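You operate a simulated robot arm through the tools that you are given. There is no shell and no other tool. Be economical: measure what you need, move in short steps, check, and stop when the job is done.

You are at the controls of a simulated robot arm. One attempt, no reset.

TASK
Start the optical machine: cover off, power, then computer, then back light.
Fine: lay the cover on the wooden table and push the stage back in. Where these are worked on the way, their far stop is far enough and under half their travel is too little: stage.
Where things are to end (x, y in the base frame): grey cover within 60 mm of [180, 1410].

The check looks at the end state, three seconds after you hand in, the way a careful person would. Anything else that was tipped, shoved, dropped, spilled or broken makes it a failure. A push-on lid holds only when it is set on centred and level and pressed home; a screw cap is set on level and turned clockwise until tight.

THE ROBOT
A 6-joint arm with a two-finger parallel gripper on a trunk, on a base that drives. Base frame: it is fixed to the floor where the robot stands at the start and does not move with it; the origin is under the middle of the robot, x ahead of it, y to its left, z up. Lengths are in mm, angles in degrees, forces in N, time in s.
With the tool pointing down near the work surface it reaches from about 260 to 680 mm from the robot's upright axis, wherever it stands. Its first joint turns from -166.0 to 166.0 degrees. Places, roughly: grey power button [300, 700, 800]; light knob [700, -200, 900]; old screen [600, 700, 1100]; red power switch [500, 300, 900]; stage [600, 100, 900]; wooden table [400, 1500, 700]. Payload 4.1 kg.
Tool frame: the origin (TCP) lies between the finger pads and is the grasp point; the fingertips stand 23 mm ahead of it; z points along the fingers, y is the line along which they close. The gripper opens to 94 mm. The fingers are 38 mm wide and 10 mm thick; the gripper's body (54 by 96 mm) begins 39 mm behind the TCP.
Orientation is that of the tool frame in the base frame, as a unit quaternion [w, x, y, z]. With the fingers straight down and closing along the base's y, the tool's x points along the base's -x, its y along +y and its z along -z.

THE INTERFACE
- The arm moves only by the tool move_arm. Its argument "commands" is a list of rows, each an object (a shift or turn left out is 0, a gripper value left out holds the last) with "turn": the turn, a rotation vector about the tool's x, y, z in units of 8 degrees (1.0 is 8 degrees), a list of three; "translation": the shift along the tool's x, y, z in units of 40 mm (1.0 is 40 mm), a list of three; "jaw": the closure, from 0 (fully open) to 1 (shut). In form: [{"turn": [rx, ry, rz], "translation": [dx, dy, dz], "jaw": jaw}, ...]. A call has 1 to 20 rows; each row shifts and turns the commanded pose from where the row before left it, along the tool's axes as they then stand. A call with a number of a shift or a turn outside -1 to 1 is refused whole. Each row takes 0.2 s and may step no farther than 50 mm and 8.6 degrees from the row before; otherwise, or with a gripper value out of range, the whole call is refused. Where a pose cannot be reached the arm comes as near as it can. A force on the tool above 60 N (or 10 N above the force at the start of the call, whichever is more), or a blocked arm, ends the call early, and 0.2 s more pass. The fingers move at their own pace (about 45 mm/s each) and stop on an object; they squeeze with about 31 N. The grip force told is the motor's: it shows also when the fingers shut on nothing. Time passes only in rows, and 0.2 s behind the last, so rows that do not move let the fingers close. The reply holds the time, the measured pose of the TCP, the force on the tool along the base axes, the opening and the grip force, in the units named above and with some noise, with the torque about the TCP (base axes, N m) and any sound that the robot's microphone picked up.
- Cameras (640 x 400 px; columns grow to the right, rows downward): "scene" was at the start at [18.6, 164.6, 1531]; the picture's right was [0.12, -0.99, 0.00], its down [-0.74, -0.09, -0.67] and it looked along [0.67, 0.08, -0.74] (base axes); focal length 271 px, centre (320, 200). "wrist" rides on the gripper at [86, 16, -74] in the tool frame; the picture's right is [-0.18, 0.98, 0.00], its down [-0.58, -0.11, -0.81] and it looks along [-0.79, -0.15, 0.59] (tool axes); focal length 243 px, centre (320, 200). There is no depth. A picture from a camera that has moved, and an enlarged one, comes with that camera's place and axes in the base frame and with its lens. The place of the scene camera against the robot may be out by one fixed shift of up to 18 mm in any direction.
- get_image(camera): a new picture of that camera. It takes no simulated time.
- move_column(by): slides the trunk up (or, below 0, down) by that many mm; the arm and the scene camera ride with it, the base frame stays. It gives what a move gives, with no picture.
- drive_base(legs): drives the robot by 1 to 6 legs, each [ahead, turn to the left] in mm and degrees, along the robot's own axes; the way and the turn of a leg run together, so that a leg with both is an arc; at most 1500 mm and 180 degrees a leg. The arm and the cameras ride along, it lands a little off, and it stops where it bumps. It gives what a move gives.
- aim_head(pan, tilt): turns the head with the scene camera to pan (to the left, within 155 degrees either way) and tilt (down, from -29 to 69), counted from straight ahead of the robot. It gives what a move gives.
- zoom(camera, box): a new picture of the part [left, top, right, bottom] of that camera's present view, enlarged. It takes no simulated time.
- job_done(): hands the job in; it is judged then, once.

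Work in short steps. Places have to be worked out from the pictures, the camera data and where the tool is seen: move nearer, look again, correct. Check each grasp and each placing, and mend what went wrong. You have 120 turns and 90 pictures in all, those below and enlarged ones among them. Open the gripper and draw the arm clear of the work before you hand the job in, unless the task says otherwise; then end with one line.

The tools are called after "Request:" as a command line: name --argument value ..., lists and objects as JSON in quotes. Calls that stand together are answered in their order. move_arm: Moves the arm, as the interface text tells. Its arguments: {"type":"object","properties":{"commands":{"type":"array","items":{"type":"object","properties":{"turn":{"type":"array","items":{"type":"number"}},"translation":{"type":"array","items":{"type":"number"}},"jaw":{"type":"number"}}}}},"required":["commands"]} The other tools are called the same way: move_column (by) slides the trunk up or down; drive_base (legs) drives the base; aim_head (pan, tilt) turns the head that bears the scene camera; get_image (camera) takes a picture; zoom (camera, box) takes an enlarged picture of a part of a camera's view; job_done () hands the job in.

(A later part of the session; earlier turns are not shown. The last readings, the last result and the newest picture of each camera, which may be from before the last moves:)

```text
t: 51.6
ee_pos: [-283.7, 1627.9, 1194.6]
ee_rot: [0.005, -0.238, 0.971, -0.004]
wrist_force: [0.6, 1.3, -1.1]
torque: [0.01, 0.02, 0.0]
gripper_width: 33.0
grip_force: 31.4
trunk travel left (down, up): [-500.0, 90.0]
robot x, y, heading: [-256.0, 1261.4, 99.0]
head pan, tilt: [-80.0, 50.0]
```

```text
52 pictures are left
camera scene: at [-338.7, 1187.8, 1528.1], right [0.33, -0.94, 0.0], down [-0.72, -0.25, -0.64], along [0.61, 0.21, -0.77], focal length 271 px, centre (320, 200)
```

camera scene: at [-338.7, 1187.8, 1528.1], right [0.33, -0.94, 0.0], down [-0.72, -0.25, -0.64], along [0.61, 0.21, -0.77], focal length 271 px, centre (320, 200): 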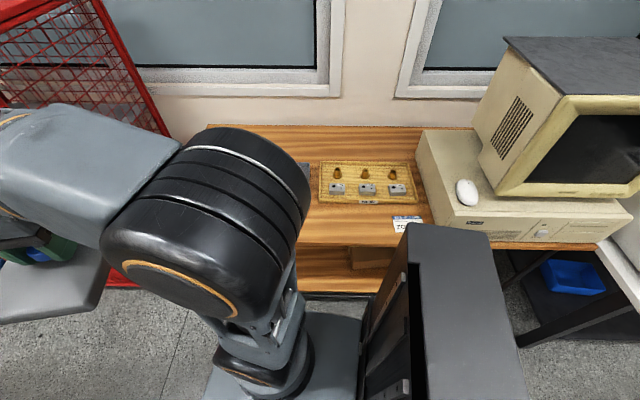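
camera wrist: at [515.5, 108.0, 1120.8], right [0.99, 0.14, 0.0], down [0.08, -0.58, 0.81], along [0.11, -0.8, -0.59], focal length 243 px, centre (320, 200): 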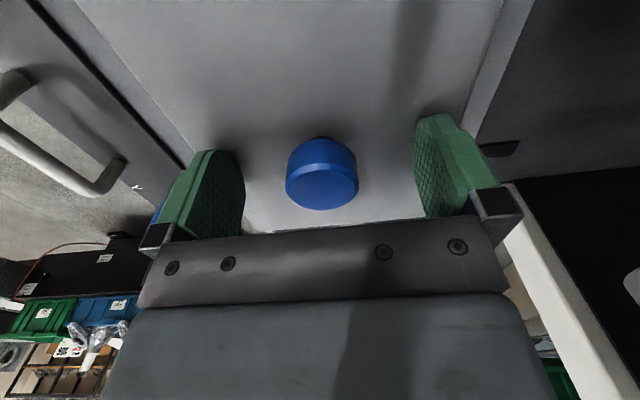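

Target spot is in the free strip in front of the brown tray. I swing the arm clockwise about the robot axis, keeping radius, with matching tool turn.

Request:
move_arm --commands '[{"translation": [-0.43, -0.21, 0], "turn": [0, 0, 0.375]}, {"translation": [-0.867, -0.429, 0], "turn": [0, 0, 0.75]}, {"translation": [-0.867, -0.429, 0], "turn": [0, 0, 0.75]}, {"translation": [-0.867, -0.429, 0], "turn": [0, 0, 0.75]}, {"translation": [-0.867, -0.429, 0], "turn": [0, 0, 0.75]}, {"translation": [-0.867, -0.429, 0], "turn": [0, 0, 0.75]}, {"translation": [-0.867, -0.429, 0], "turn": [0, 0, 0.75]}, {"translation": [-0.867, -0.429, 0], "turn": [0, 0, 0.75]}, {"translation": [-0.867, -0.429, 0], "turn": [0, 0, 0.75]}, {"translation": [-0.867, -0.429, 0], "turn": [0, 0, 0.75]}, {"translation": [-0.867, -0.429, 0], "turn": [0, 0, 0.75]}, {"translation": [-0.43, -0.21, 0], "turn": [0, 0, 0.75]}, {"turn": [0, 0, 0.9]}, {"turn": [0, 0, 0.9]}, {"turn": [0, 0, 0.9]}, {"turn": [0, 0, 0.9]}, {}]'

Request:
get_image --camera "scene"

Request:
get_image --camera "wrist"

```text
t: 55.2
ee_pos: [67.8, 1433.4, 1199.8]
ee_rot: [0.005, 0.576, 0.817, 0.002]
wrist_force: [-0.5, 0.0, -1.1]
torque: [0.0, -0.01, 0.02]
gripper_width: 33.1
grip_force: 30.7
trunk travel left (down, up): [-500.0, 90.0]
robot x, y, heading: [-255.2, 1262.3, 99.0]
head pan, tilt: [-80.0, 50.0]
```

```text
51 pictures are left
camera scene: at [-338.5, 1187.7, 1528.1], right [0.33, -0.95, 0.0], down [-0.72, -0.25, -0.64], along [0.61, 0.21, -0.77], focal length 271 px, centre (320, 200)
```

scene: 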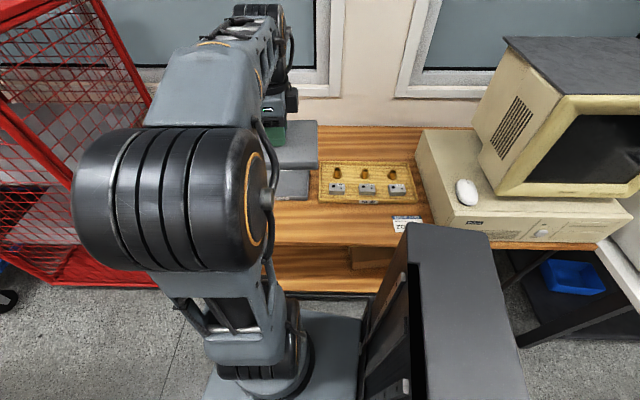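

```text
50 pictures are left
camera wrist: at [55.0, 1519.2, 1275.2], right [0.99, 0.16, 0.01], down [0.08, -0.58, 0.81], along [0.13, -0.8, -0.59], focal length 243 px, centre (320, 200)
```

wrist: 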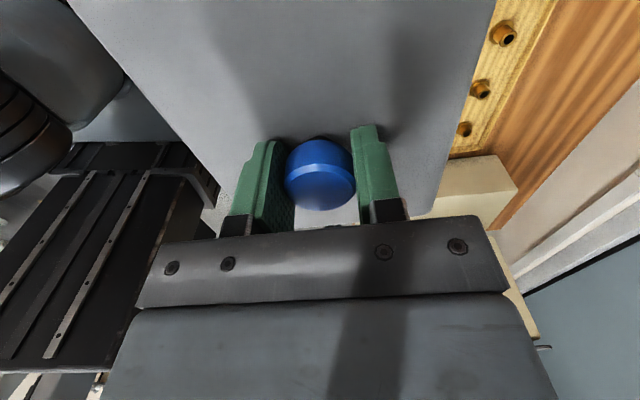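

The cover hangs level and aligned. I'll aim for (198, 1416), mid-strip between trays and edge; move there up high, then lower the trunk.

Request:
move_arm --commands '[{"translation": [-0.4, 0.73, 0], "turn": [0.065, 0.043, 0]}, {"translation": [-0.4, 0.73, 0]}, {"translation": [-0.4, 0.73, 0]}, {"translation": [-0.3, 0.73, 0]}, {}]'

Request:
move_column --by -330

Request:
get_image --camera "scene"

Request:
get_image --camera "wrist"

```text
t: 56.4
ee_pos: [198.2, 1417.3, 1201.8]
ee_rot: [0.001, 0.576, 0.818, -0.001]
wrist_force: [-0.1, -0.1, -1.7]
torque: [-0.01, 0.02, -0.02]
gripper_width: 33.2
grip_force: 30.8
trunk travel left (down, up): [-500.0, 90.0]
robot x, y, heading: [-255.2, 1255.9, 99.1]
head pan, tilt: [-80.0, 50.0]
```

```text
t: 59.7
ee_pos: [197.7, 1418.3, 870.2]
ee_rot: [0.001, 0.576, 0.817, -0.001]
wrist_force: [0.3, 0.7, -0.5]
torque: [-0.01, 0.03, -0.03]
gripper_width: 33.1
grip_force: 31.1
trunk travel left (down, up): [-170.0, 420.0]
robot x, y, heading: [-254.7, 1257.2, 99.3]
head pan, tilt: [-80.0, 50.0]
```

```text
49 pictures are left
camera scene: at [-338.5, 1187.7, 1198.1], right [0.33, -0.95, 0.0], down [-0.72, -0.25, -0.64], along [0.61, 0.21, -0.77], focal length 271 px, centre (320, 200)
```

scene: 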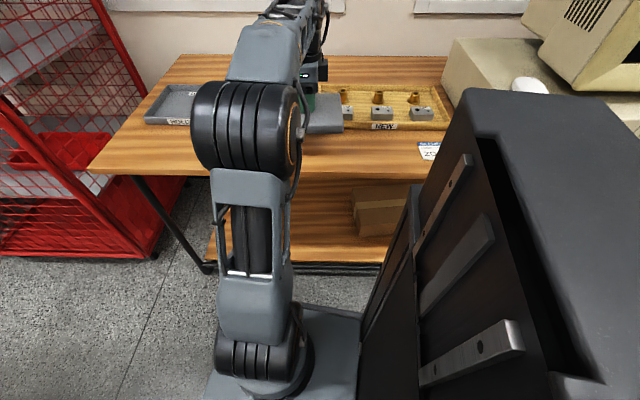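

```text
48 pictures are left
camera wrist: at [184.5, 1502.8, 947.3], right [0.99, 0.16, 0.0], down [0.09, -0.58, 0.81], along [0.13, -0.8, -0.59], focal length 243 px, centre (320, 200)
```

wrist: 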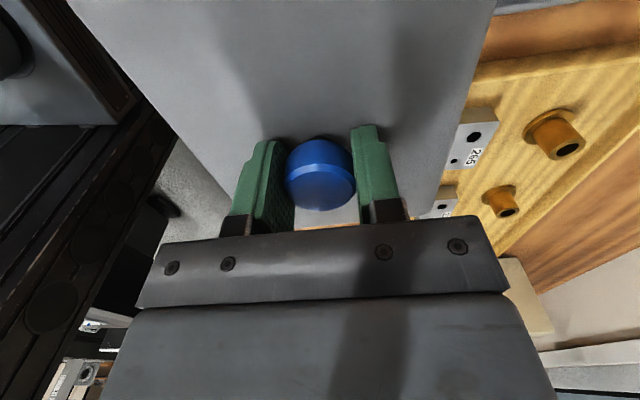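

From the lower view the table top looks ≈750 high and the free strip is f≈514–684, so I shift back 35 mm toward the edge and look closely.

Request:
move_arm --commands '[{"translation": [0, -0.45, 0]}, {"translation": [0, -0.42, 0]}, {}]'

Request:
zoom --camera "scene" --box '[230, 60, 470, 210]'

Request:
get_image --camera "wrist"

```text
t: 60.5
ee_pos: [165.0, 1404.7, 871.2]
ee_rot: [0.0, 0.575, 0.818, -0.001]
wrist_force: [-0.1, 0.2, -0.5]
torque: [0.04, -0.01, 0.01]
gripper_width: 33.1
grip_force: 31.0
trunk travel left (down, up): [-170.0, 420.0]
robot x, y, heading: [-258.6, 1258.8, 99.3]
head pan, tilt: [-80.0, 50.0]
```

```text
2.67 times, centred on (350, 135) of scene
camera zoom: at [-338.5, 1187.7, 1198.1], right [0.33, -0.95, 0.0], down [-0.72, -0.25, -0.64], along [0.61, 0.21, -0.77], focal length 722 px, centre (240, 373)
```

zoom: 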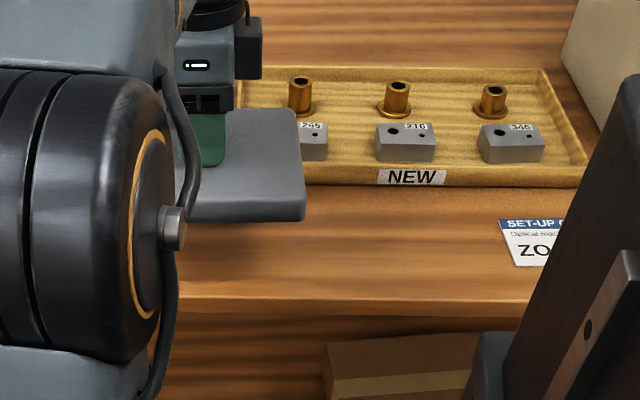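

```text
46 pictures are left
camera wrist: at [151.5, 1491.6, 947.1], right [0.99, 0.16, 0.0], down [0.09, -0.58, 0.81], along [0.13, -0.8, -0.59], focal length 243 px, centre (320, 200)
```

wrist: 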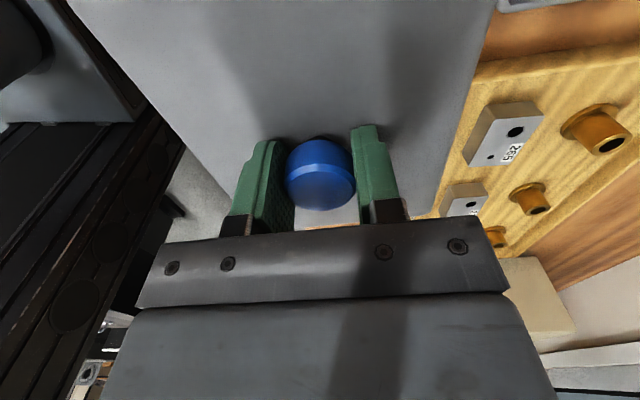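

Cover is ~190 × 120, so it fits the strip. Lower 50 mm and re-check against tray and edge.

Request:
move_arm --commands '[{"translation": [0, 0, 0.5]}, {"translation": [0, 0, 0.5]}, {"translation": [0, 0, 0.25]}, {}]'

Request:
zoom --camera "scene" --box '[230, 60, 470, 210]'

```text
t: 61.5
ee_pos: [165.6, 1405.5, 820.8]
ee_rot: [0.001, 0.575, 0.818, -0.001]
wrist_force: [0.3, -0.6, -0.8]
torque: [-0.02, 0.0, 0.01]
gripper_width: 33.2
grip_force: 30.4
trunk travel left (down, up): [-170.0, 420.0]
robot x, y, heading: [-254.1, 1260.9, 99.2]
head pan, tilt: [-80.0, 50.0]
```

```text
2.67 times, centred on (350, 135) of scene
camera zoom: at [-338.5, 1187.7, 1198.1], right [0.33, -0.95, 0.0], down [-0.72, -0.25, -0.64], along [0.61, 0.21, -0.77], focal length 722 px, centre (240, 373)
```

zoom: 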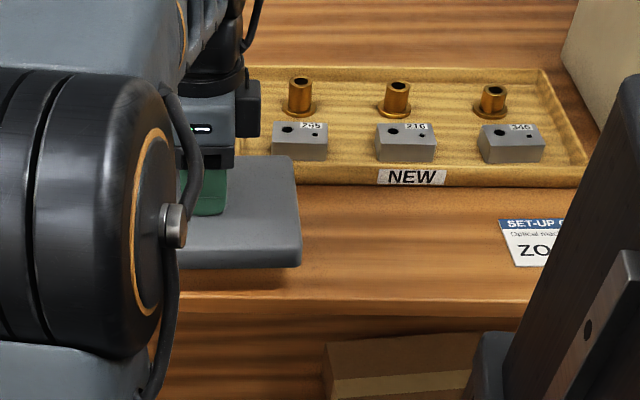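

Contact shadow is close below the cover. Shift 8 mm inward and lower by small steps until contact.

Request:
move_arm --commands '[{"translation": [0, 0.2, 0.1]}, {"translation": [0, 0, 0.15]}, {"translation": [0, 0, 0.1]}, {}]'

Request:
zoom --camera "scene" --box '[230, 60, 470, 210]'

```text
t: 62.5
ee_pos: [173.6, 1407.3, 807.1]
ee_rot: [0.001, 0.575, 0.818, -0.001]
wrist_force: [-0.8, 0.0, -1.4]
torque: [-0.01, 0.01, 0.02]
gripper_width: 33.1
grip_force: 31.4
trunk travel left (down, up): [-170.0, 420.0]
robot x, y, heading: [-260.6, 1259.1, 99.2]
head pan, tilt: [-80.0, 50.0]
```

```text
2.67 times, centred on (350, 135) of scene
camera zoom: at [-338.5, 1187.7, 1198.1], right [0.33, -0.95, 0.0], down [-0.72, -0.25, -0.64], along [0.61, 0.21, -0.77], focal length 722 px, centre (240, 373)
```

zoom: 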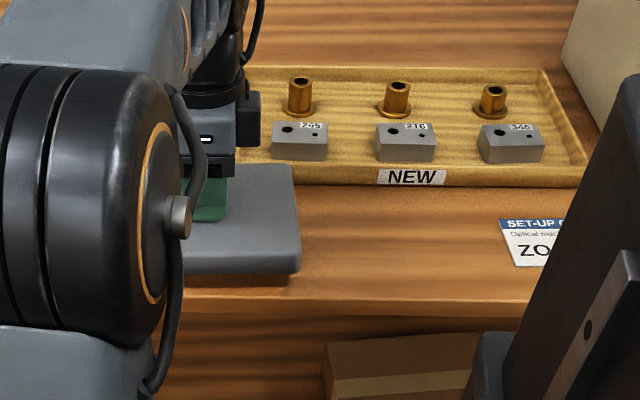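

About 10 mm left. Continue down 8 mm in fine steps.

Request:
move_arm --commands '[{"translation": [0, 0, 0.1]}, {"translation": [0, 0, 0.1]}, {}]'

Request:
move_arm --commands '[{"translation": [0, 0, 0.1]}, {}]'

Request:
zoom --camera "scene" --box '[230, 60, 470, 210]'

```text
t: 63.3
ee_pos: [173.3, 1408.4, 799.9]
ee_rot: [0.001, 0.575, 0.818, -0.001]
wrist_force: [-0.2, 0.5, -1.3]
torque: [0.01, 0.01, -0.01]
gripper_width: 33.1
grip_force: 30.7
trunk travel left (down, up): [-170.0, 420.0]
robot x, y, heading: [-259.0, 1257.8, 99.3]
head pan, tilt: [-80.0, 50.0]
```

```text
t: 63.9
ee_pos: [172.2, 1408.3, 795.1]
ee_rot: [0.001, 0.575, 0.818, 0.0]
wrist_force: [0.3, -0.5, -1.4]
torque: [0.01, 0.0, 0.02]
gripper_width: 33.1
grip_force: 30.5
trunk travel left (down, up): [-170.0, 420.0]
robot x, y, heading: [-256.2, 1260.7, 99.1]
head pan, tilt: [-80.0, 50.0]
```

```text
2.67 times, centred on (350, 135) of scene
camera zoom: at [-338.5, 1187.7, 1198.1], right [0.33, -0.95, 0.0], down [-0.72, -0.25, -0.64], along [0.61, 0.21, -0.77], focal length 722 px, centre (240, 373)
```

zoom: 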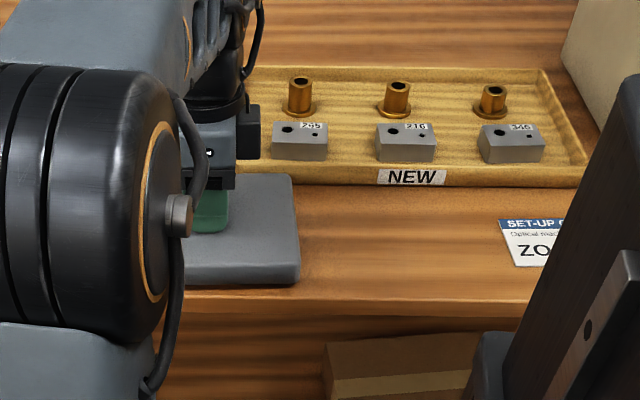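

Almost touching; 4 mm more.

Request:
move_arm --commands '[{"translation": [0, 0, 0.06]}, {}, {"translation": [0, 0, 0.05]}, {}]'

Request:
zoom --camera "scene" --box '[230, 60, 470, 210]'

```text
t: 64.9
ee_pos: [172.4, 1407.4, 791.4]
ee_rot: [0.0, 0.576, 0.818, -0.001]
wrist_force: [-0.7, -0.4, -0.7]
torque: [0.01, 0.02, -0.01]
gripper_width: 33.1
grip_force: 30.4
trunk travel left (down, up): [-170.0, 420.0]
robot x, y, heading: [-252.7, 1258.9, 99.3]
head pan, tilt: [-80.0, 50.0]
```

```text
2.67 times, centred on (350, 135) of scene
camera zoom: at [-338.5, 1187.7, 1198.1], right [0.33, -0.95, 0.0], down [-0.72, -0.25, -0.64], along [0.61, 0.21, -0.77], focal length 722 px, centre (240, 373)
```

zoom: 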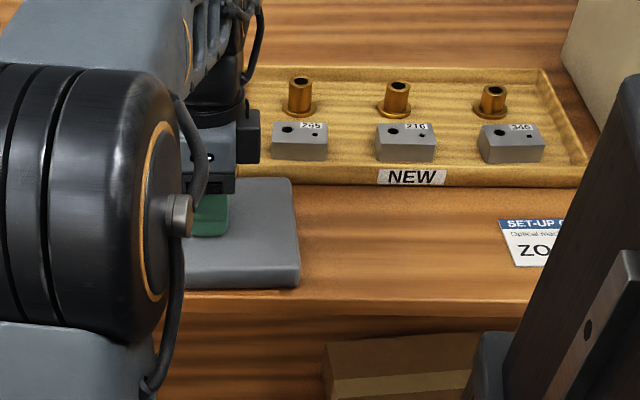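

Request:
move_arm --commands '[{"translation": [0, 0, 0.04]}, {}, {"translation": [0, 0, 0.04]}, {}]'

```text
t: 65.9
ee_pos: [173.6, 1407.5, 787.2]
ee_rot: [0.001, 0.575, 0.818, -0.001]
wrist_force: [0.0, 0.6, -0.8]
torque: [-0.02, -0.04, -0.01]
gripper_width: 33.3
grip_force: 31.2
trunk travel left (down, up): [-170.0, 420.0]
robot x, y, heading: [-256.6, 1262.2, 98.9]
head pan, tilt: [-80.0, 50.0]
```

Still no contact force; continue down finely.

Request:
move_arm --commands '[{"translation": [0, 0, 0.05]}, {}, {"translation": [0, 0, 0.05]}, {}]'

Request:
zoom --camera "scene" --box '[270, 100, 390, 190]'

```text
t: 66.9
ee_pos: [172.2, 1408.3, 786.6]
ee_rot: [0.003, 0.575, 0.818, 0.002]
wrist_force: [5.6, 3.0, 32.4]
torque: [0.01, 0.41, 0.03]
gripper_width: 33.3
grip_force: 30.8
trunk travel left (down, up): [-170.0, 420.0]
robot x, y, heading: [-256.6, 1258.0, 99.3]
head pan, tilt: [-80.0, 50.0]
```

```text
4.44 times, centred on (330, 145) of scene
camera zoom: at [-339.8, 1187.4, 1198.4], right [0.33, -0.95, 0.0], down [-0.72, -0.25, -0.64], along [0.61, 0.21, -0.77], focal length 1204 px, centre (276, 444)
```

zoom: 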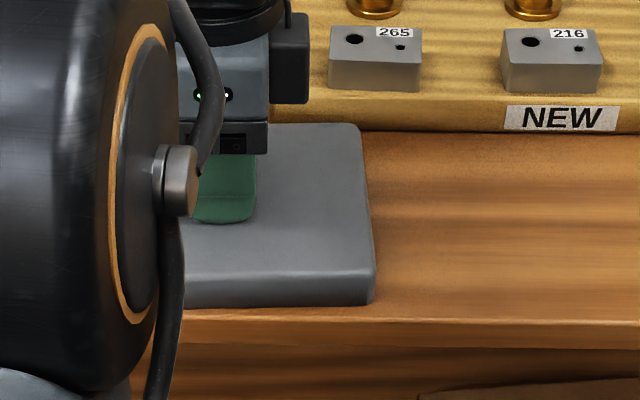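

In contact, resting on the table inside the edge. Relax, open and lift.

Request:
move_arm --commands '[{"translation": [0, 0, -0.08]}, {"jaw": 0.4}, {}, {}, {"translation": [0, 0, -0.3]}, {"translation": [0, 0, -0.8]}, {"translation": [0, 0, -1]}, {"translation": [0, 0, -1]}, {}]'

Request:
move_column --by 330

Request:
get_image --camera "wrist"

Request:
get_image --camera "scene"

```text
t: 68.9
ee_pos: [173.7, 1407.7, 911.1]
ee_rot: [0.0, 0.576, 0.817, -0.001]
wrist_force: [0.6, 0.7, -0.1]
torque: [0.0, -0.02, 0.01]
gripper_width: 56.1
grip_force: 0.0
trunk travel left (down, up): [-170.0, 420.0]
robot x, y, heading: [-258.2, 1260.9, 99.3]
head pan, tilt: [-80.0, 50.0]
```

```text
t: 72.1
ee_pos: [174.6, 1407.9, 1239.5]
ee_rot: [0.001, 0.576, 0.817, 0.0]
wrist_force: [-0.1, 0.3, 0.1]
torque: [-0.03, 0.03, 0.01]
gripper_width: 56.4
grip_force: 0.1
trunk travel left (down, up): [-500.0, 90.0]
robot x, y, heading: [-256.6, 1256.4, 99.1]
head pan, tilt: [-80.0, 50.0]
```

```text
40 pictures are left
camera wrist: at [160.3, 1493.3, 1316.1], right [0.99, 0.16, 0.0], down [0.09, -0.58, 0.81], along [0.13, -0.8, -0.59], focal length 243 px, centre (320, 200)
```

wrist: 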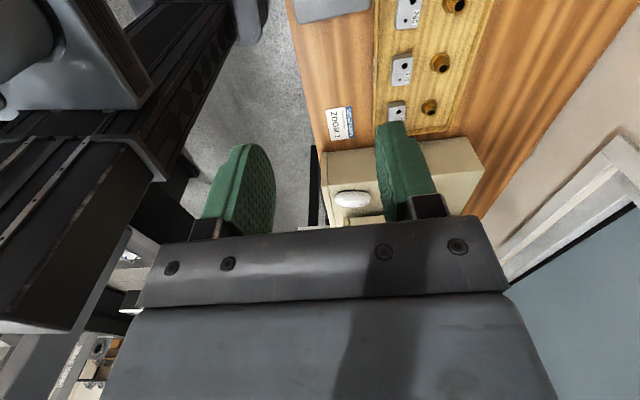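

```text
39 pictures are left
camera scene: at [-338.5, 1187.7, 1528.0], right [0.33, -0.95, 0.0], down [-0.72, -0.25, -0.64], along [0.61, 0.21, -0.77], focal length 271 px, centre (320, 200)
```

scene: 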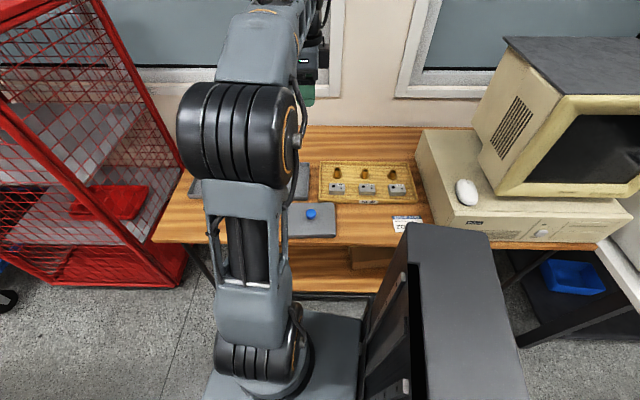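

Cover lies at ≈(173, 1408). Next I pull the arm in (radius ≈285) and reverse along the aisle to a stop between the power switch and the computer button.

Request:
move_arm --commands '[{"translation": [0, -0.8, 0]}, {"translation": [0, -0.8, 0]}, {"translation": [0, -0.8, 0]}, {"translation": [0, -0.8, 0]}, {"translation": [0, -0.8, 0]}, {"translation": [0, -0.2, 0]}, {}]'

Request:
drive_base --legs '[[-600, 0]]'

Request:
drive_base --legs '[[-325, 8]]'

Request:
get_image --camera "scene"

Request:
get_image --camera "wrist"

```text
t: 73.7
ee_pos: [15.5, 1350.0, 1241.2]
ee_rot: [0.001, 0.576, 0.818, -0.001]
wrist_force: [0.9, 0.1, -0.3]
torque: [-0.02, -0.02, -0.02]
gripper_width: 56.3
grip_force: 0.0
trunk travel left (down, up): [-500.0, 90.0]
robot x, y, heading: [-256.0, 1259.2, 99.1]
head pan, tilt: [-80.0, 50.0]
```

```text
t: 77.1
ee_pos: [110.2, 760.6, 1240.1]
ee_rot: [0.001, 0.575, 0.818, -0.001]
wrist_force: [-0.3, -0.7, 0.4]
torque: [0.01, 0.0, 0.01]
gripper_width: 56.6
grip_force: 0.1
trunk travel left (down, up): [-500.0, 90.0]
robot x, y, heading: [-163.6, 667.6, 99.1]
head pan, tilt: [-80.0, 50.0]
```

```text
t: 79.3
ee_pos: [169.2, 482.2, 1240.7]
ee_rot: [0.001, 0.516, 0.856, 0.0]
wrist_force: [0.3, 0.4, -0.2]
torque: [0.01, -0.01, 0.0]
gripper_width: 56.5
grip_force: 0.0
trunk travel left (down, up): [-500.0, 90.0]
robot x, y, heading: [-85.9, 349.8, 107.5]
head pan, tilt: [-80.0, 50.0]
```

```text
38 pictures are left
camera scene: at [-159.6, 268.8, 1528.1], right [0.46, -0.89, 0.0], down [-0.68, -0.35, -0.64], along [0.57, 0.3, -0.77], focal length 271 px, centre (320, 200)
```

scene: 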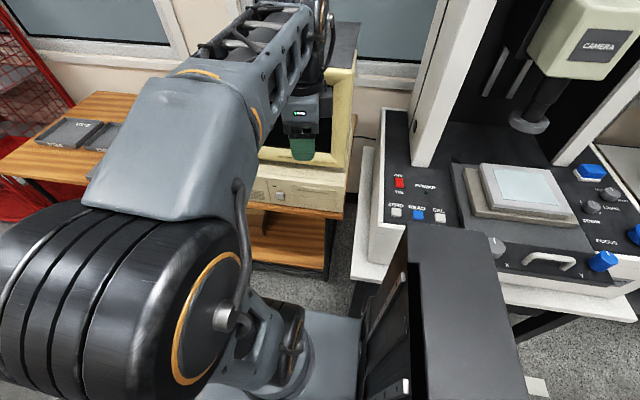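

```text
37 pictures are left
camera wrist: at [143.3, 564.8, 1316.0], right [0.95, 0.3, 0.0], down [0.18, -0.56, 0.81], along [0.24, -0.77, -0.59], focal length 243 px, centre (320, 200)
```

wrist: 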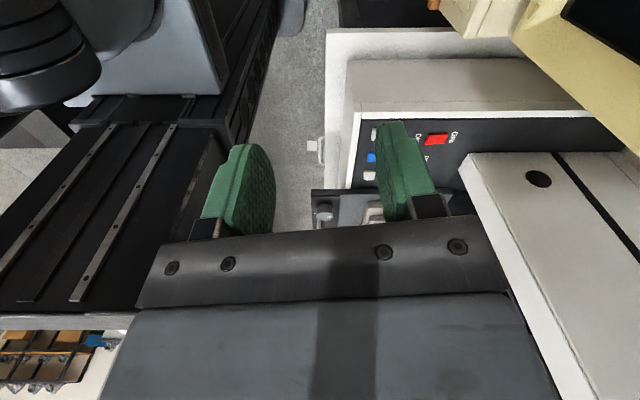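

Triangulated red switch ≈ (468, 319, 920). I turn to the machine's yaw, move sideways first (away from the screen), then inward to hover above it.

Request:
move_arm --commands '[{"turn": [0, 0, 0.6], "translation": [-0.6, 0, 0], "jaw": 1}, {"turn": [0, 0, 0.57], "translation": [-0.8, 0, 0]}, {"translation": [-0.9, 0, 0]}, {"translation": [-0.95, 0, 0]}, {"translation": [-0.95, 0, 0.3]}, {"translation": [-0.95, 0, 0.5]}, {"translation": [-0.95, 0, 0.5]}, {"translation": [0, 0.9, 0.5]}, {"translation": [0, 0.9, 0.5]}, {"translation": [0, 0.9, 0.5]}, {"translation": [0, 0.9, 0.5]}, {"translation": [0, 0.9, 0.5]}, {}]'

Request:
get_image --camera "wrist"

Request:
get_image --camera "scene"

```text
t: 82.1
ee_pos: [423.8, 312.6, 1089.9]
ee_rot: [0.001, 0.584, 0.812, 0.0]
wrist_force: [0.6, 0.0, 0.3]
torque: [-0.01, 0.02, 0.0]
gripper_width: 0.0
grip_force: 30.9
trunk travel left (down, up): [-500.0, 90.0]
robot x, y, heading: [-91.0, 352.1, 107.5]
head pan, tilt: [-80.0, 50.0]
```

```text
36 pictures are left
camera wrist: at [411.5, 397.1, 1164.6], right [0.99, 0.14, 0.0], down [0.08, -0.58, 0.81], along [0.11, -0.8, -0.59], focal length 243 px, centre (320, 200)
```

wrist: 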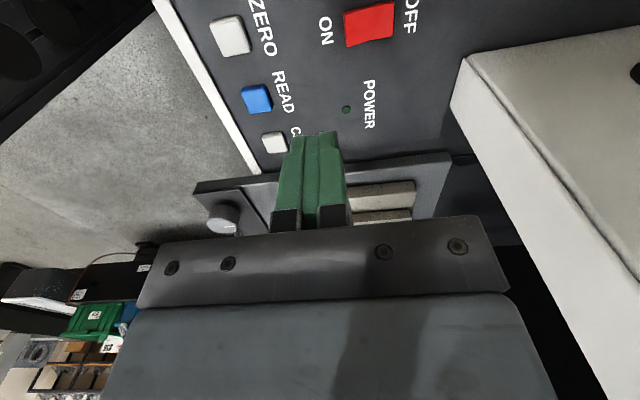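

```text
35 pictures are left
camera scene: at [-159.3, 269.2, 1528.1], right [0.46, -0.89, 0.0], down [-0.68, -0.35, -0.64], along [0.57, 0.3, -0.77], focal length 271 px, centre (320, 200)
```

scene: 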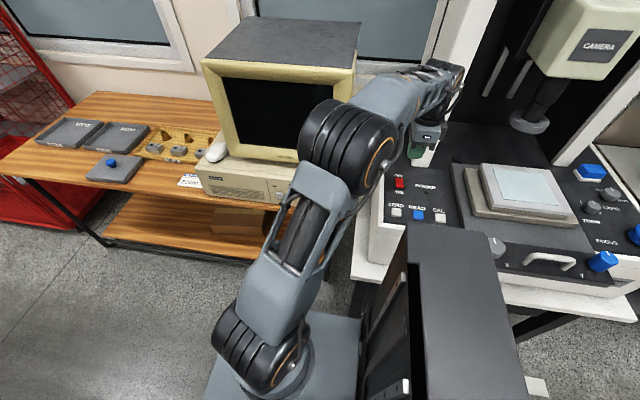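

Rocker is ~38 mm long with ON on the near side. I move over its ON half (455, 317) and lower to tip z≈950 to check.

Request:
move_arm --commands '[{"translation": [-0.1, 0.77, 0.5]}, {"translation": [0, 0, 0.9]}, {"translation": [0, 0, 0.9]}, {"translation": [0, 0, 0.5]}, {}]'

Request:
get_image --camera "wrist"

Request:
zoom --camera "scene" --box '[360, 120, 480, 210]'

```text
t: 83.3
ee_pos: [452.5, 317.1, 976.3]
ee_rot: [0.001, 0.584, 0.811, 0.0]
wrist_force: [-0.1, 0.3, 0.2]
torque: [0.01, -0.02, -0.01]
gripper_width: 0.0
grip_force: 31.1
trunk travel left (down, up): [-500.0, 90.0]
robot x, y, heading: [-86.1, 352.2, 107.2]
head pan, tilt: [-80.0, 50.0]
```

```text
34 pictures are left
camera wrist: at [441.8, 402.3, 1051.7], right [0.99, 0.14, 0.0], down [0.08, -0.58, 0.81], along [0.11, -0.8, -0.59], focal length 243 px, centre (320, 200)
```

wrist: 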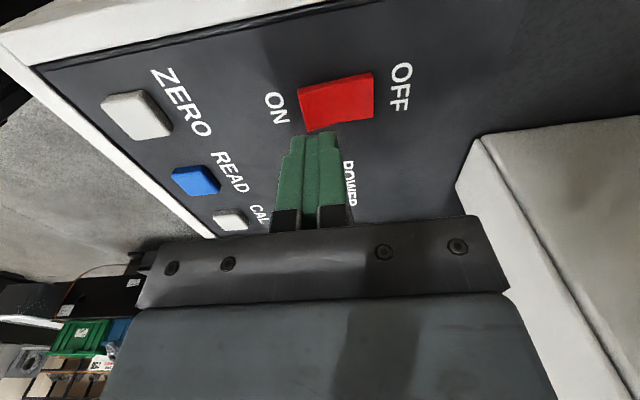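

```text
4.44 times, centred on (420, 165) of scene
camera zoom: at [-159.6, 269.1, 1528.1], right [0.46, -0.89, 0.0], down [-0.68, -0.35, -0.64], along [0.57, 0.3, -0.77], focal length 1204 px, centre (-124, 356)
```

zoom: 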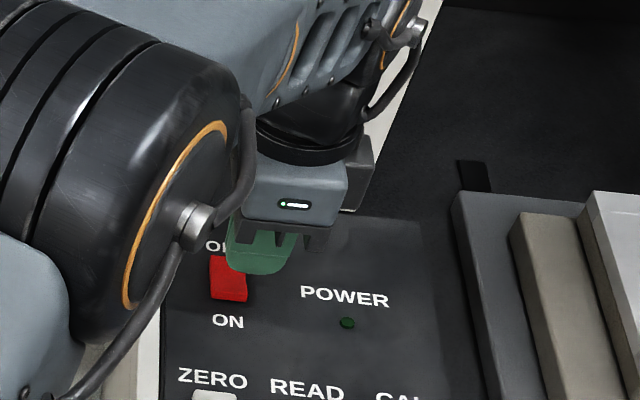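

The finger is over the ON half. Small correction, then press down until force / click.

Request:
move_arm --commands '[{"translation": [0.1, -0.05, 0.3]}, {"translation": [0, 0, 0.25]}, {"translation": [0, 0, 0.1]}, {"translation": [0, 0, 0.1]}, {"translation": [0, 0, 0.1]}]'

Request:
get_image --camera "wrist"

```text
t: 84.6
ee_pos: [450.8, 320.2, 953.0]
ee_rot: [0.009, 0.584, 0.812, 0.003]
wrist_force: [-21.7, 1.0, 24.1]
torque: [0.35, 0.38, 0.27]
gripper_width: 0.1
grip_force: 31.0
trunk travel left (down, up): [-500.0, 90.0]
robot x, y, heading: [-87.5, 350.7, 107.3]
head pan, tilt: [-80.0, 50.0]
stopped in row 5: the force on the tool passed its limit at 61 N (the readings are from after the stop); the commanded pose is now the measured one
```

```text
32 pictures are left
camera wrist: at [437.0, 405.5, 1028.3], right [0.99, 0.14, 0.02], down [0.07, -0.58, 0.81], along [0.12, -0.8, -0.59], focal length 243 px, centre (320, 200)
```

wrist: 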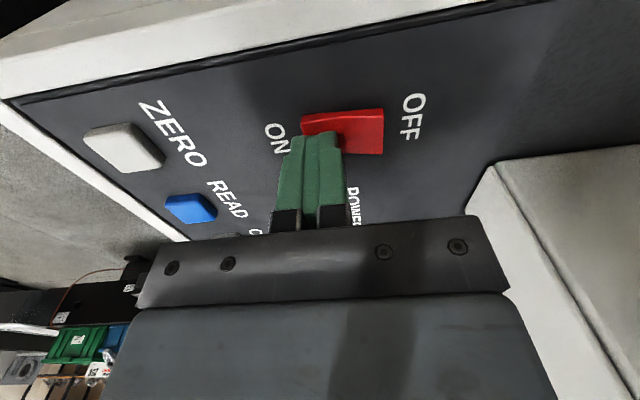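

The rocker has tipped to ON it seems. Lift off and check the lamp.

Request:
move_arm --commands '[{"translation": [0, 0, -0.5], "turn": [0.12, 0, 0]}, {"translation": [0, 0, -0.9]}, {"translation": [0, -0.9, -0.9]}, {"translation": [0, -0.9, -0.5]}, {}]'

Request:
zoom --camera "scene" --box '[360, 120, 480, 240]'

Request:
get_image --camera "scene"

```text
refused: row 3 steps farther than a row can; nothing moved
```

```text
3.33 times, centred on (420, 180) of scene
camera zoom: at [-165.3, 269.5, 1527.4], right [0.46, -0.89, 0.0], down [-0.68, -0.35, -0.65], along [0.57, 0.3, -0.76], focal length 903 px, centre (-13, 267)
```

zoom: 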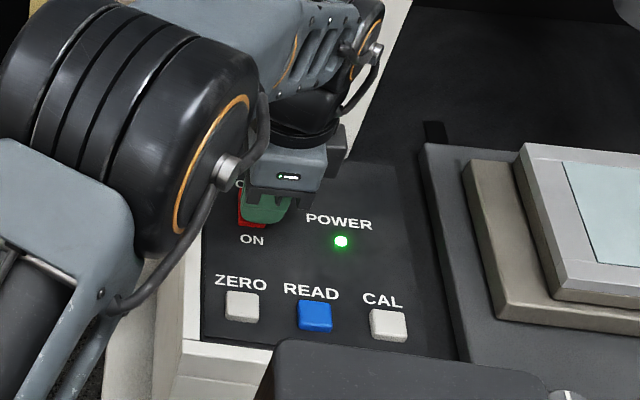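

```text
30 pictures are left
camera scene: at [-165.3, 269.5, 1527.4], right [0.46, -0.89, 0.0], down [-0.68, -0.35, -0.65], along [0.57, 0.3, -0.76], focal length 271 px, centre (320, 200)
```

scene: 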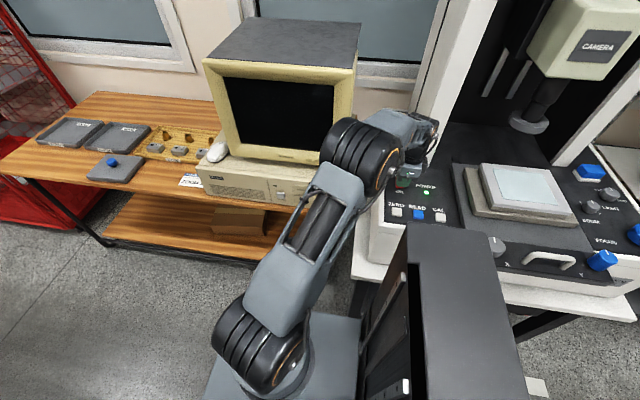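

Power lamp is lit green. Lift and retreat the hand toward −f and up, before going to the computer button at ≈(329, 682, 814).

Request:
move_arm --commands '[{"translation": [0, 0, -0.5], "turn": [0.12, 0, 0]}, {"translation": [0, 0, -0.9]}, {"translation": [0, 0, -0.9]}, {"translation": [0, -0.8, -0.8]}, {"translation": [0, -0.8, -0.8]}, {"translation": [0, -0.8, -0.5]}, {"translation": [0, -0.8, 0]}, {"translation": [0, -0.8, 0]}, {"translation": [0, -0.5, 0]}, {}]'

Request:
move_arm --commands '[{"translation": [0.9, 0, 0]}, {"translation": [0.9, 0, 0]}, {"translation": [0.9, 0, 0]}, {"translation": [0.9, 0, 0]}, {"translation": [0.9, 0, 0]}, {"translation": [0.9, 0, 0]}, {"translation": [0.9, 0, 0]}, {}]'

```text
t: 86.8
ee_pos: [283.6, 263.4, 1126.4]
ee_rot: [0.003, 0.583, 0.812, -0.004]
wrist_force: [0.2, 0.0, -0.6]
torque: [0.0, 0.01, 0.0]
gripper_width: 0.0
grip_force: 31.3
trunk travel left (down, up): [-500.0, 90.0]
robot x, y, heading: [-83.6, 351.7, 107.2]
head pan, tilt: [-80.0, 50.0]
```

```text
t: 88.6
ee_pos: [202.0, 503.1, 1124.6]
ee_rot: [0.003, 0.584, 0.812, -0.004]
wrist_force: [0.6, 0.0, 0.6]
torque: [0.01, -0.01, 0.0]
gripper_width: 0.2
grip_force: 30.9
trunk travel left (down, up): [-500.0, 90.0]
robot x, y, heading: [-86.4, 350.9, 107.3]
head pan, tilt: [-80.0, 50.0]
```

Now pitch the tool to horizontal (pointing inward along f) while advancing 110 mm and moving 125 mm left.

Request:
move_arm --commands '[{"turn": [-1, 0, 0], "translation": [0.29, 0.25, 0]}, {"turn": [-1, 0, 0], "translation": [0.29, 0.25, 0.03]}, {"turn": [-1, 0, 0], "translation": [0.29, 0.24, 0.07]}, {"turn": [-1, 0, 0], "translation": [0.29, 0.23, 0.1]}, {"turn": [-1, 0, 0], "translation": [0.29, 0.21, 0.13]}, {"turn": [-1, 0, 0], "translation": [0.29, 0.19, 0.16]}, {"turn": [-1, 0, 0], "translation": [0.29, 0.17, 0.19]}, {"turn": [-1, 0, 0], "translation": [0.29, 0.14, 0.21]}, {"turn": [-1, 0, 0], "translation": [0.29, 0.11, 0.22]}, {"turn": [-1, 0, 0], "translation": [0.29, 0.08, 0.24]}, {"turn": [-1, 0, 0], "translation": [0.29, 0.04, 0.25]}, {"turn": [-0.25, 0, 0], "translation": [0, 0, 0]}, {}]'

Request:
get_image --camera "scene"

```text
t: 91.4
ee_pos: [226.8, 558.0, 1383.3]
ee_rot: [0.412, 0.412, 0.581, 0.569]
wrist_force: [0.2, 0.4, -0.2]
torque: [0.0, -0.03, 0.0]
gripper_width: 0.1
grip_force: 31.3
out of reach, approached as far as the arm can: row 7, 8, 9, 10, 11, 12
trunk travel left (down, up): [-500.0, 90.0]
robot x, y, heading: [-87.7, 350.5, 107.0]
head pan, tilt: [-80.0, 50.0]
```

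```text
29 pictures are left
camera scene: at [-159.7, 269.2, 1528.1], right [0.46, -0.89, 0.0], down [-0.68, -0.35, -0.64], along [0.57, 0.3, -0.77], focal length 271 px, centre (320, 200)
```

scene: 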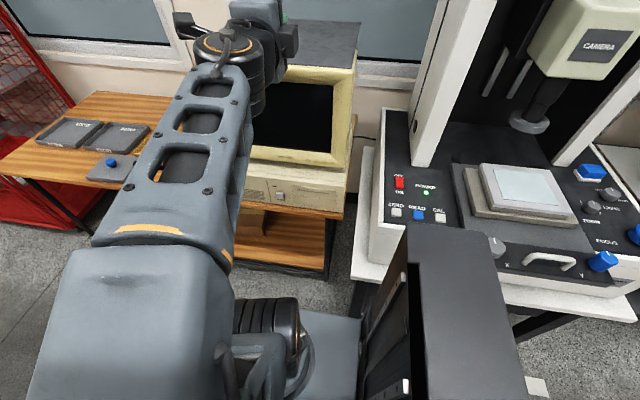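

The horizontal pose is out of reach at this height. I'll use a ~50° tilt instead; turn back in small steps and see where the pose stands.

Request:
move_arm --commands '[{"turn": [0.5, 0, 0]}, {}]'

```text
t: 92.0
ee_pos: [226.2, 558.3, 1383.1]
ee_rot: [0.4, 0.425, 0.596, 0.552]
wrist_force: [0.0, 0.2, 0.9]
torque: [0.01, -0.03, 0.01]
gripper_width: 0.1
grip_force: 31.0
trunk travel left (down, up): [-500.0, 90.0]
robot x, y, heading: [-88.5, 351.7, 107.3]
head pan, tilt: [-80.0, 50.0]
```

Pose is reset to the measured one. I tilt back to ~48°, shift left 85 mm, then lower the trunk.

Request:
move_arm --commands '[{"turn": [1, 0, 0], "translation": [0.42, 0, 0]}, {"turn": [1, 0, 0], "translation": [0.42, 0, 0]}, {"turn": [1, 0, 0], "translation": [0.42, 0, 0]}, {"turn": [1, 0, 0], "translation": [0.42, 0, 0]}, {"turn": [0.5, 0, 0], "translation": [0.42, 0, 0]}, {}]'

Request:
move_column --by -400

Request:
get_image --camera "scene"

Request:
get_image --camera "wrist"

```text
t: 93.4
ee_pos: [198.5, 639.3, 1383.1]
ee_rot: [0.249, 0.528, 0.738, 0.338]
wrist_force: [0.3, -0.5, 0.2]
torque: [0.01, 0.04, 0.02]
gripper_width: 0.0
grip_force: 31.0
trunk travel left (down, up): [-500.0, 90.0]
robot x, y, heading: [-87.1, 353.7, 107.3]
head pan, tilt: [-80.0, 50.0]
```

```text
t: 97.2
ee_pos: [198.9, 637.0, 981.9]
ee_rot: [0.249, 0.528, 0.737, 0.34]
wrist_force: [0.3, -0.6, 0.3]
torque: [0.03, 0.02, 0.0]
gripper_width: 0.0
grip_force: 31.2
trunk travel left (down, up): [-100.0, 490.0]
robot x, y, heading: [-88.9, 352.2, 107.3]
head pan, tilt: [-80.0, 50.0]
```

```text
28 pictures are left
camera scene: at [-159.8, 269.2, 1128.1], right [0.46, -0.89, 0.0], down [-0.68, -0.35, -0.64], along [0.57, 0.3, -0.77], focal length 271 px, centre (320, 200)
```

scene: 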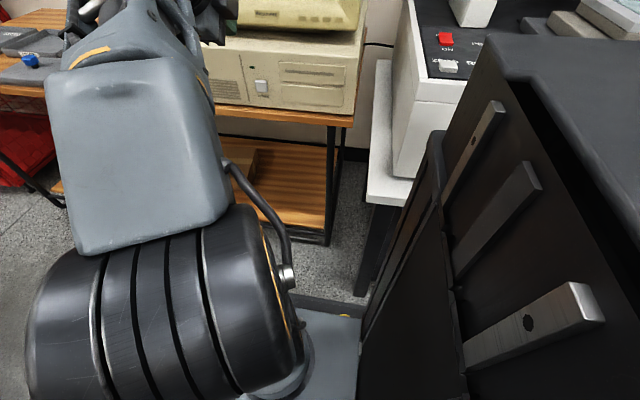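

```text
27 pictures are left
camera wrist: at [127.9, 704.2, 1043.4], right [0.66, 0.03, 0.75], down [-0.47, -0.77, 0.44], along [0.59, -0.64, -0.49], focal length 243 px, centre (320, 200)
```

wrist: 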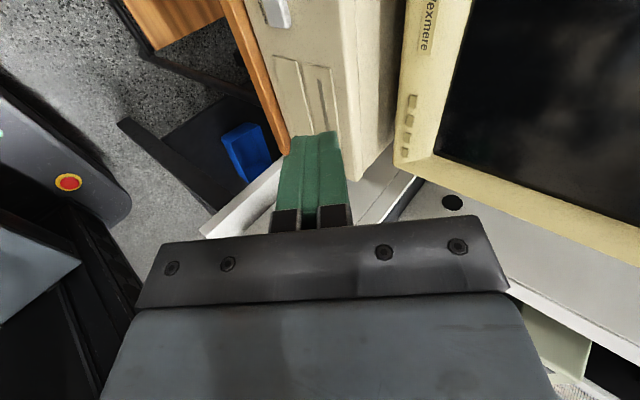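

All views agree: button at (345, 693, 794). Lower the tilted hand 180 mm in front of the computer.

Request:
move_arm --commands '[{"translation": [0.03, -0.69, 0.58]}, {"translation": [0.03, -0.69, 0.58]}, {"translation": [0.03, -0.69, 0.58]}, {"translation": [0.03, -0.69, 0.58]}, {"translation": [0.03, -0.69, 0.58]}, {}]'

Request:
get_image --camera "wrist"

```text
t: 98.6
ee_pos: [197.0, 641.5, 801.2]
ee_rot: [0.248, 0.528, 0.738, 0.34]
wrist_force: [-0.3, -0.2, -0.6]
torque: [0.01, 0.01, 0.01]
gripper_width: 0.0
grip_force: 31.0
trunk travel left (down, up): [-100.0, 490.0]
robot x, y, heading: [-90.2, 348.4, 107.4]
head pan, tilt: [-80.0, 50.0]
```

```text
26 pictures are left
camera wrist: at [125.8, 708.2, 863.3], right [0.66, 0.03, 0.75], down [-0.47, -0.77, 0.44], along [0.59, -0.64, -0.49], focal length 243 px, centre (320, 200)
```

wrist: 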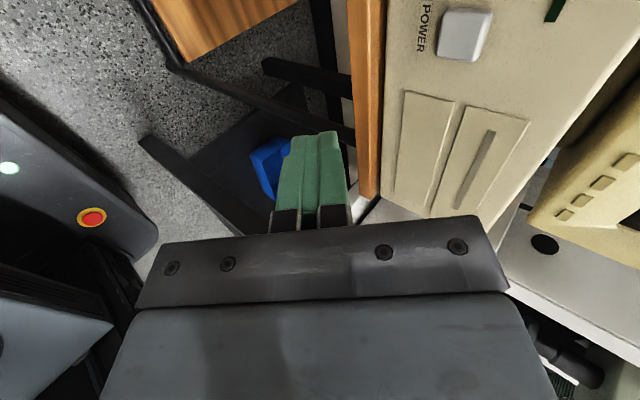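

Aim slightly higher (z≈803). Advance 100 mm toward the button, then check.

Request:
move_arm --commands '[{"translation": [0.05, 0.15, -0.13]}, {"translation": [0, 0.54, 0.64]}, {"translation": [0, 0.54, 0.64]}, {"translation": [0, 0.53, 0.63]}, {}]'

Request:
get_image --camera "wrist"

Request:
zoom --camera "scene" --box '[180, 30, 340, 150]'

```text
t: 99.8
ee_pos: [291.9, 677.1, 810.1]
ee_rot: [0.25, 0.528, 0.738, 0.34]
wrist_force: [0.1, -0.2, 0.4]
torque: [0.01, 0.01, -0.02]
gripper_width: 0.0
grip_force: 30.8
trunk travel left (down, up): [-100.0, 490.0]
robot x, y, heading: [-85.1, 353.0, 107.3]
head pan, tilt: [-80.0, 50.0]
```

```text
25 pictures are left
camera wrist: at [220.9, 742.9, 871.0], right [0.66, 0.03, 0.75], down [-0.47, -0.77, 0.44], along [0.59, -0.64, -0.49], focal length 243 px, centre (320, 200)
```

wrist: 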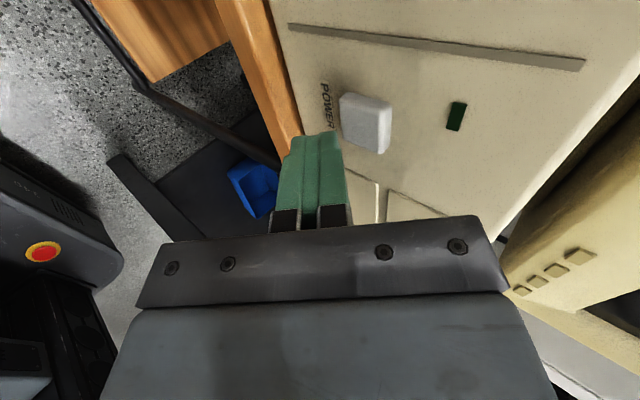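

```text
3.33 times, centred on (260, 90) of scene
camera zoom: at [-159.7, 269.2, 1128.1], right [0.46, -0.89, 0.0], down [-0.68, -0.35, -0.64], along [0.57, 0.3, -0.77], focal length 903 px, centre (520, 567)
```

zoom: 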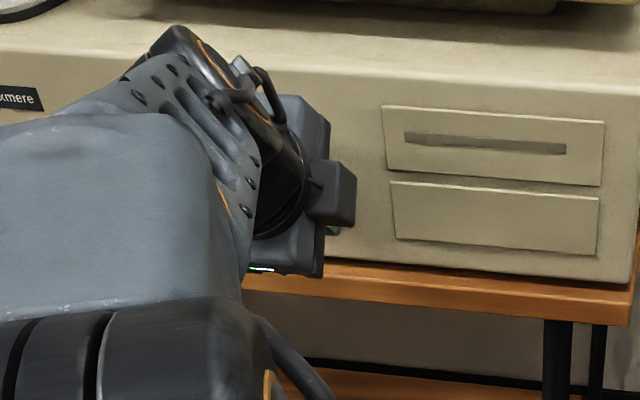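

Button front at f≈530, l≈553, z≈811; my leading corner is ~15 mm short. Raise 6 mm and press forward in fine steps.

Request:
move_arm --commands '[{"translation": [0.08, 0.12, -0.1]}, {"translation": [0, 0.13, 0.15]}, {"translation": [0, 0.06, 0.08]}, {"translation": [0, 0.06, 0.08]}, {"translation": [0, 0.06, 0.08]}]'

Request:
get_image --camera "wrist"

```text
t: 101.0
ee_pos: [308.3, 685.4, 816.0]
ee_rot: [0.249, 0.528, 0.738, 0.339]
wrist_force: [-3.6, -1.3, 0.3]
torque: [-0.02, -0.03, 0.0]
gripper_width: 0.0
grip_force: 30.9
trunk travel left (down, up): [-100.0, 490.0]
robot x, y, heading: [-87.1, 349.5, 107.3]
head pan, tilt: [-80.0, 50.0]
heard: click
```

```text
23 pictures are left
camera wrist: at [237.5, 751.6, 876.8], right [0.66, 0.03, 0.75], down [-0.47, -0.77, 0.44], along [0.59, -0.64, -0.49], focal length 243 px, centre (320, 200)
```

wrist: 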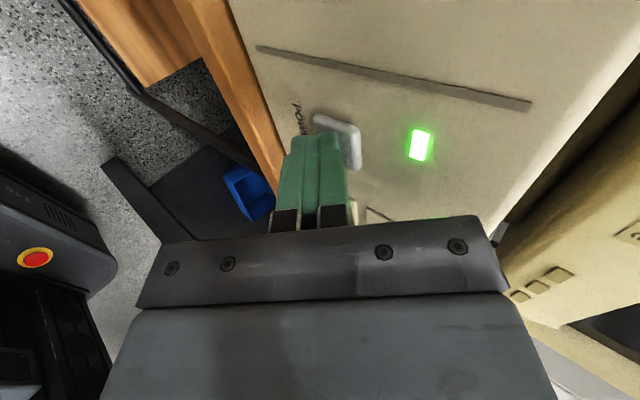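

Click heard and the computer's LED is lit. Retreat straight back and raise the trunk.

Request:
move_arm --commands '[{"translation": [0, -0.4, -0.5]}, {"translation": [0, -0.54, -0.64]}, {"translation": [0, -0.54, -0.64]}, {"translation": [0, -0.54, -0.64]}, {}]'

Request:
move_column --by 400

Request:
move_arm --commands '[{"turn": [1, 0, 0]}, {"turn": [1, 0, 0]}, {"turn": [1, 0, 0]}, {"turn": [1, 0, 0]}, {"turn": [1, 0, 0]}, {"turn": [1, 0, 0]}, {"turn": [0.25, 0, 0]}, {}]'

Request:
aim_head --pan -155 --tilt 50

Request:
get_image --camera "scene"

```text
t: 102.2
ee_pos: [188.2, 645.6, 816.2]
ee_rot: [0.249, 0.529, 0.737, 0.338]
wrist_force: [-0.9, 0.1, -0.1]
torque: [-0.01, 0.0, 0.01]
gripper_width: 0.0
grip_force: 31.1
trunk travel left (down, up): [-100.0, 490.0]
robot x, y, heading: [-88.5, 348.6, 107.3]
head pan, tilt: [-80.0, 50.0]
```

```text
t: 106.0
ee_pos: [188.9, 645.2, 1216.5]
ee_rot: [0.248, 0.527, 0.738, 0.34]
wrist_force: [-0.6, 0.2, -0.4]
torque: [0.04, -0.03, 0.01]
gripper_width: 0.2
grip_force: 31.3
trunk travel left (down, up): [-500.0, 90.0]
robot x, y, heading: [-86.1, 354.3, 107.4]
head pan, tilt: [-80.0, 50.0]
```

```text
t: 107.8
ee_pos: [189.3, 645.5, 1217.1]
ee_rot: [0.002, 0.583, 0.812, -0.005]
wrist_force: [0.0, 0.4, -0.3]
torque: [0.0, -0.03, 0.01]
gripper_width: 0.0
grip_force: 30.6
trunk travel left (down, up): [-500.0, 90.0]
robot x, y, heading: [-88.2, 351.9, 107.5]
head pan, tilt: [-80.0, 50.0]
```

```text
t: 109.3
ee_pos: [189.7, 646.0, 1216.1]
ee_rot: [0.003, 0.583, 0.812, -0.004]
wrist_force: [-0.3, -0.8, 0.0]
torque: [-0.04, -0.01, 0.03]
gripper_width: 0.0
grip_force: 30.9
trunk travel left (down, up): [-500.0, 90.0]
robot x, y, heading: [-85.3, 349.0, 107.4]
head pan, tilt: [-154.7, 50.0]
```

```text
22 pictures are left
camera scene: at [-175.9, 177.2, 1528.1], right [-0.74, -0.68, 0.0], down [-0.52, 0.56, -0.64], along [0.44, -0.47, -0.77], focal length 271 px, centre (320, 200)
```

scene: 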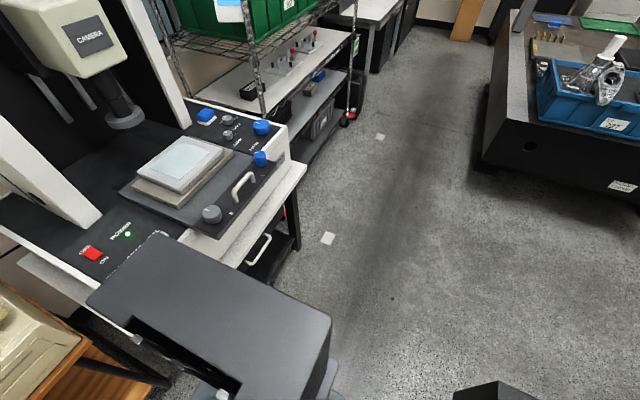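

The aisle is free that way. Reverse 740 mm along it to a stop in front of the light knob and stage.

Request:
drive_base --legs '[[-400, 0]]'

Request:
drive_base --legs '[[-340, 0]]'

Request:
aim_head --pan -90 --tilt 48

Request:
get_image --camera "scene"

Request:
get_image --camera "wrist"

```text
t: 111.8
ee_pos: [309.2, 262.6, 1216.4]
ee_rot: [0.003, 0.583, 0.813, -0.004]
wrist_force: [-0.5, -0.5, 0.0]
torque: [0.0, 0.0, -0.02]
gripper_width: 0.1
grip_force: 30.9
trunk travel left (down, up): [-500.0, 90.0]
robot x, y, heading: [32.9, -31.3, 107.9]
head pan, tilt: [-154.7, 50.0]
```

```text
t: 114.1
ee_pos: [413.0, -66.1, 1216.8]
ee_rot: [0.003, 0.583, 0.813, -0.004]
wrist_force: [-0.4, -1.0, 0.5]
torque: [0.01, -0.01, 0.0]
gripper_width: 0.0
grip_force: 30.8
trunk travel left (down, up): [-500.0, 90.0]
robot x, y, heading: [136.6, -361.9, 107.6]
head pan, tilt: [-154.7, 50.0]
```

```text
t: 115.4
ee_pos: [412.9, -64.9, 1215.3]
ee_rot: [0.003, 0.582, 0.813, -0.004]
wrist_force: [0.4, -0.7, 0.7]
torque: [-0.03, -0.01, 0.0]
gripper_width: 0.0
grip_force: 31.4
trunk travel left (down, up): [-500.0, 90.0]
robot x, y, heading: [134.8, -361.7, 107.4]
head pan, tilt: [-90.0, 48.0]
```

```text
21 pictures are left
camera scene: at [72.0, -454.3, 1530.8], right [0.3, -0.95, 0.0], down [-0.71, -0.22, -0.67], along [0.64, 0.2, -0.74], focal length 271 px, centre (320, 200)
```

scene: 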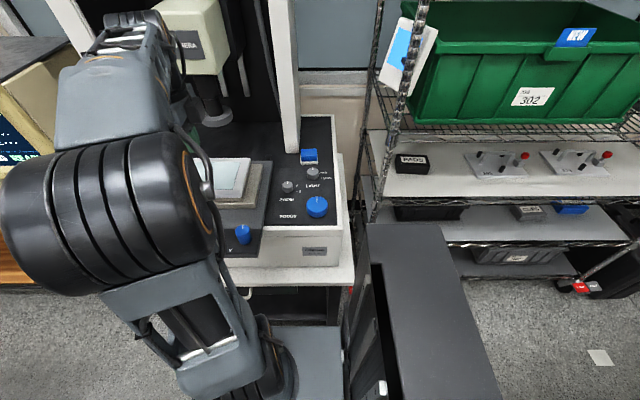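

```text
20 pictures are left
camera wrist: at [400.6, 21.3, 1291.3], right [0.99, 0.14, 0.0], down [0.09, -0.58, 0.81], along [0.11, -0.8, -0.58], focal length 243 px, centre (320, 200)
```

wrist: 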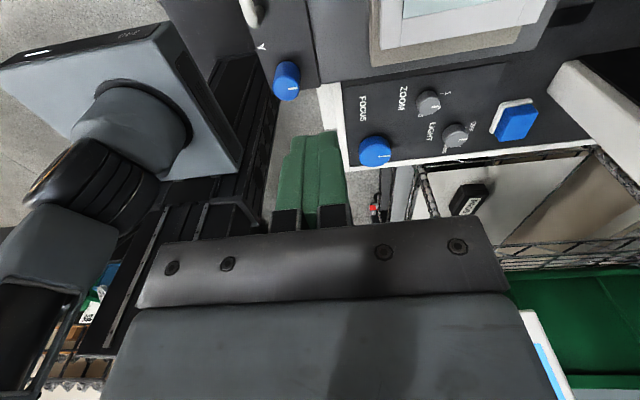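

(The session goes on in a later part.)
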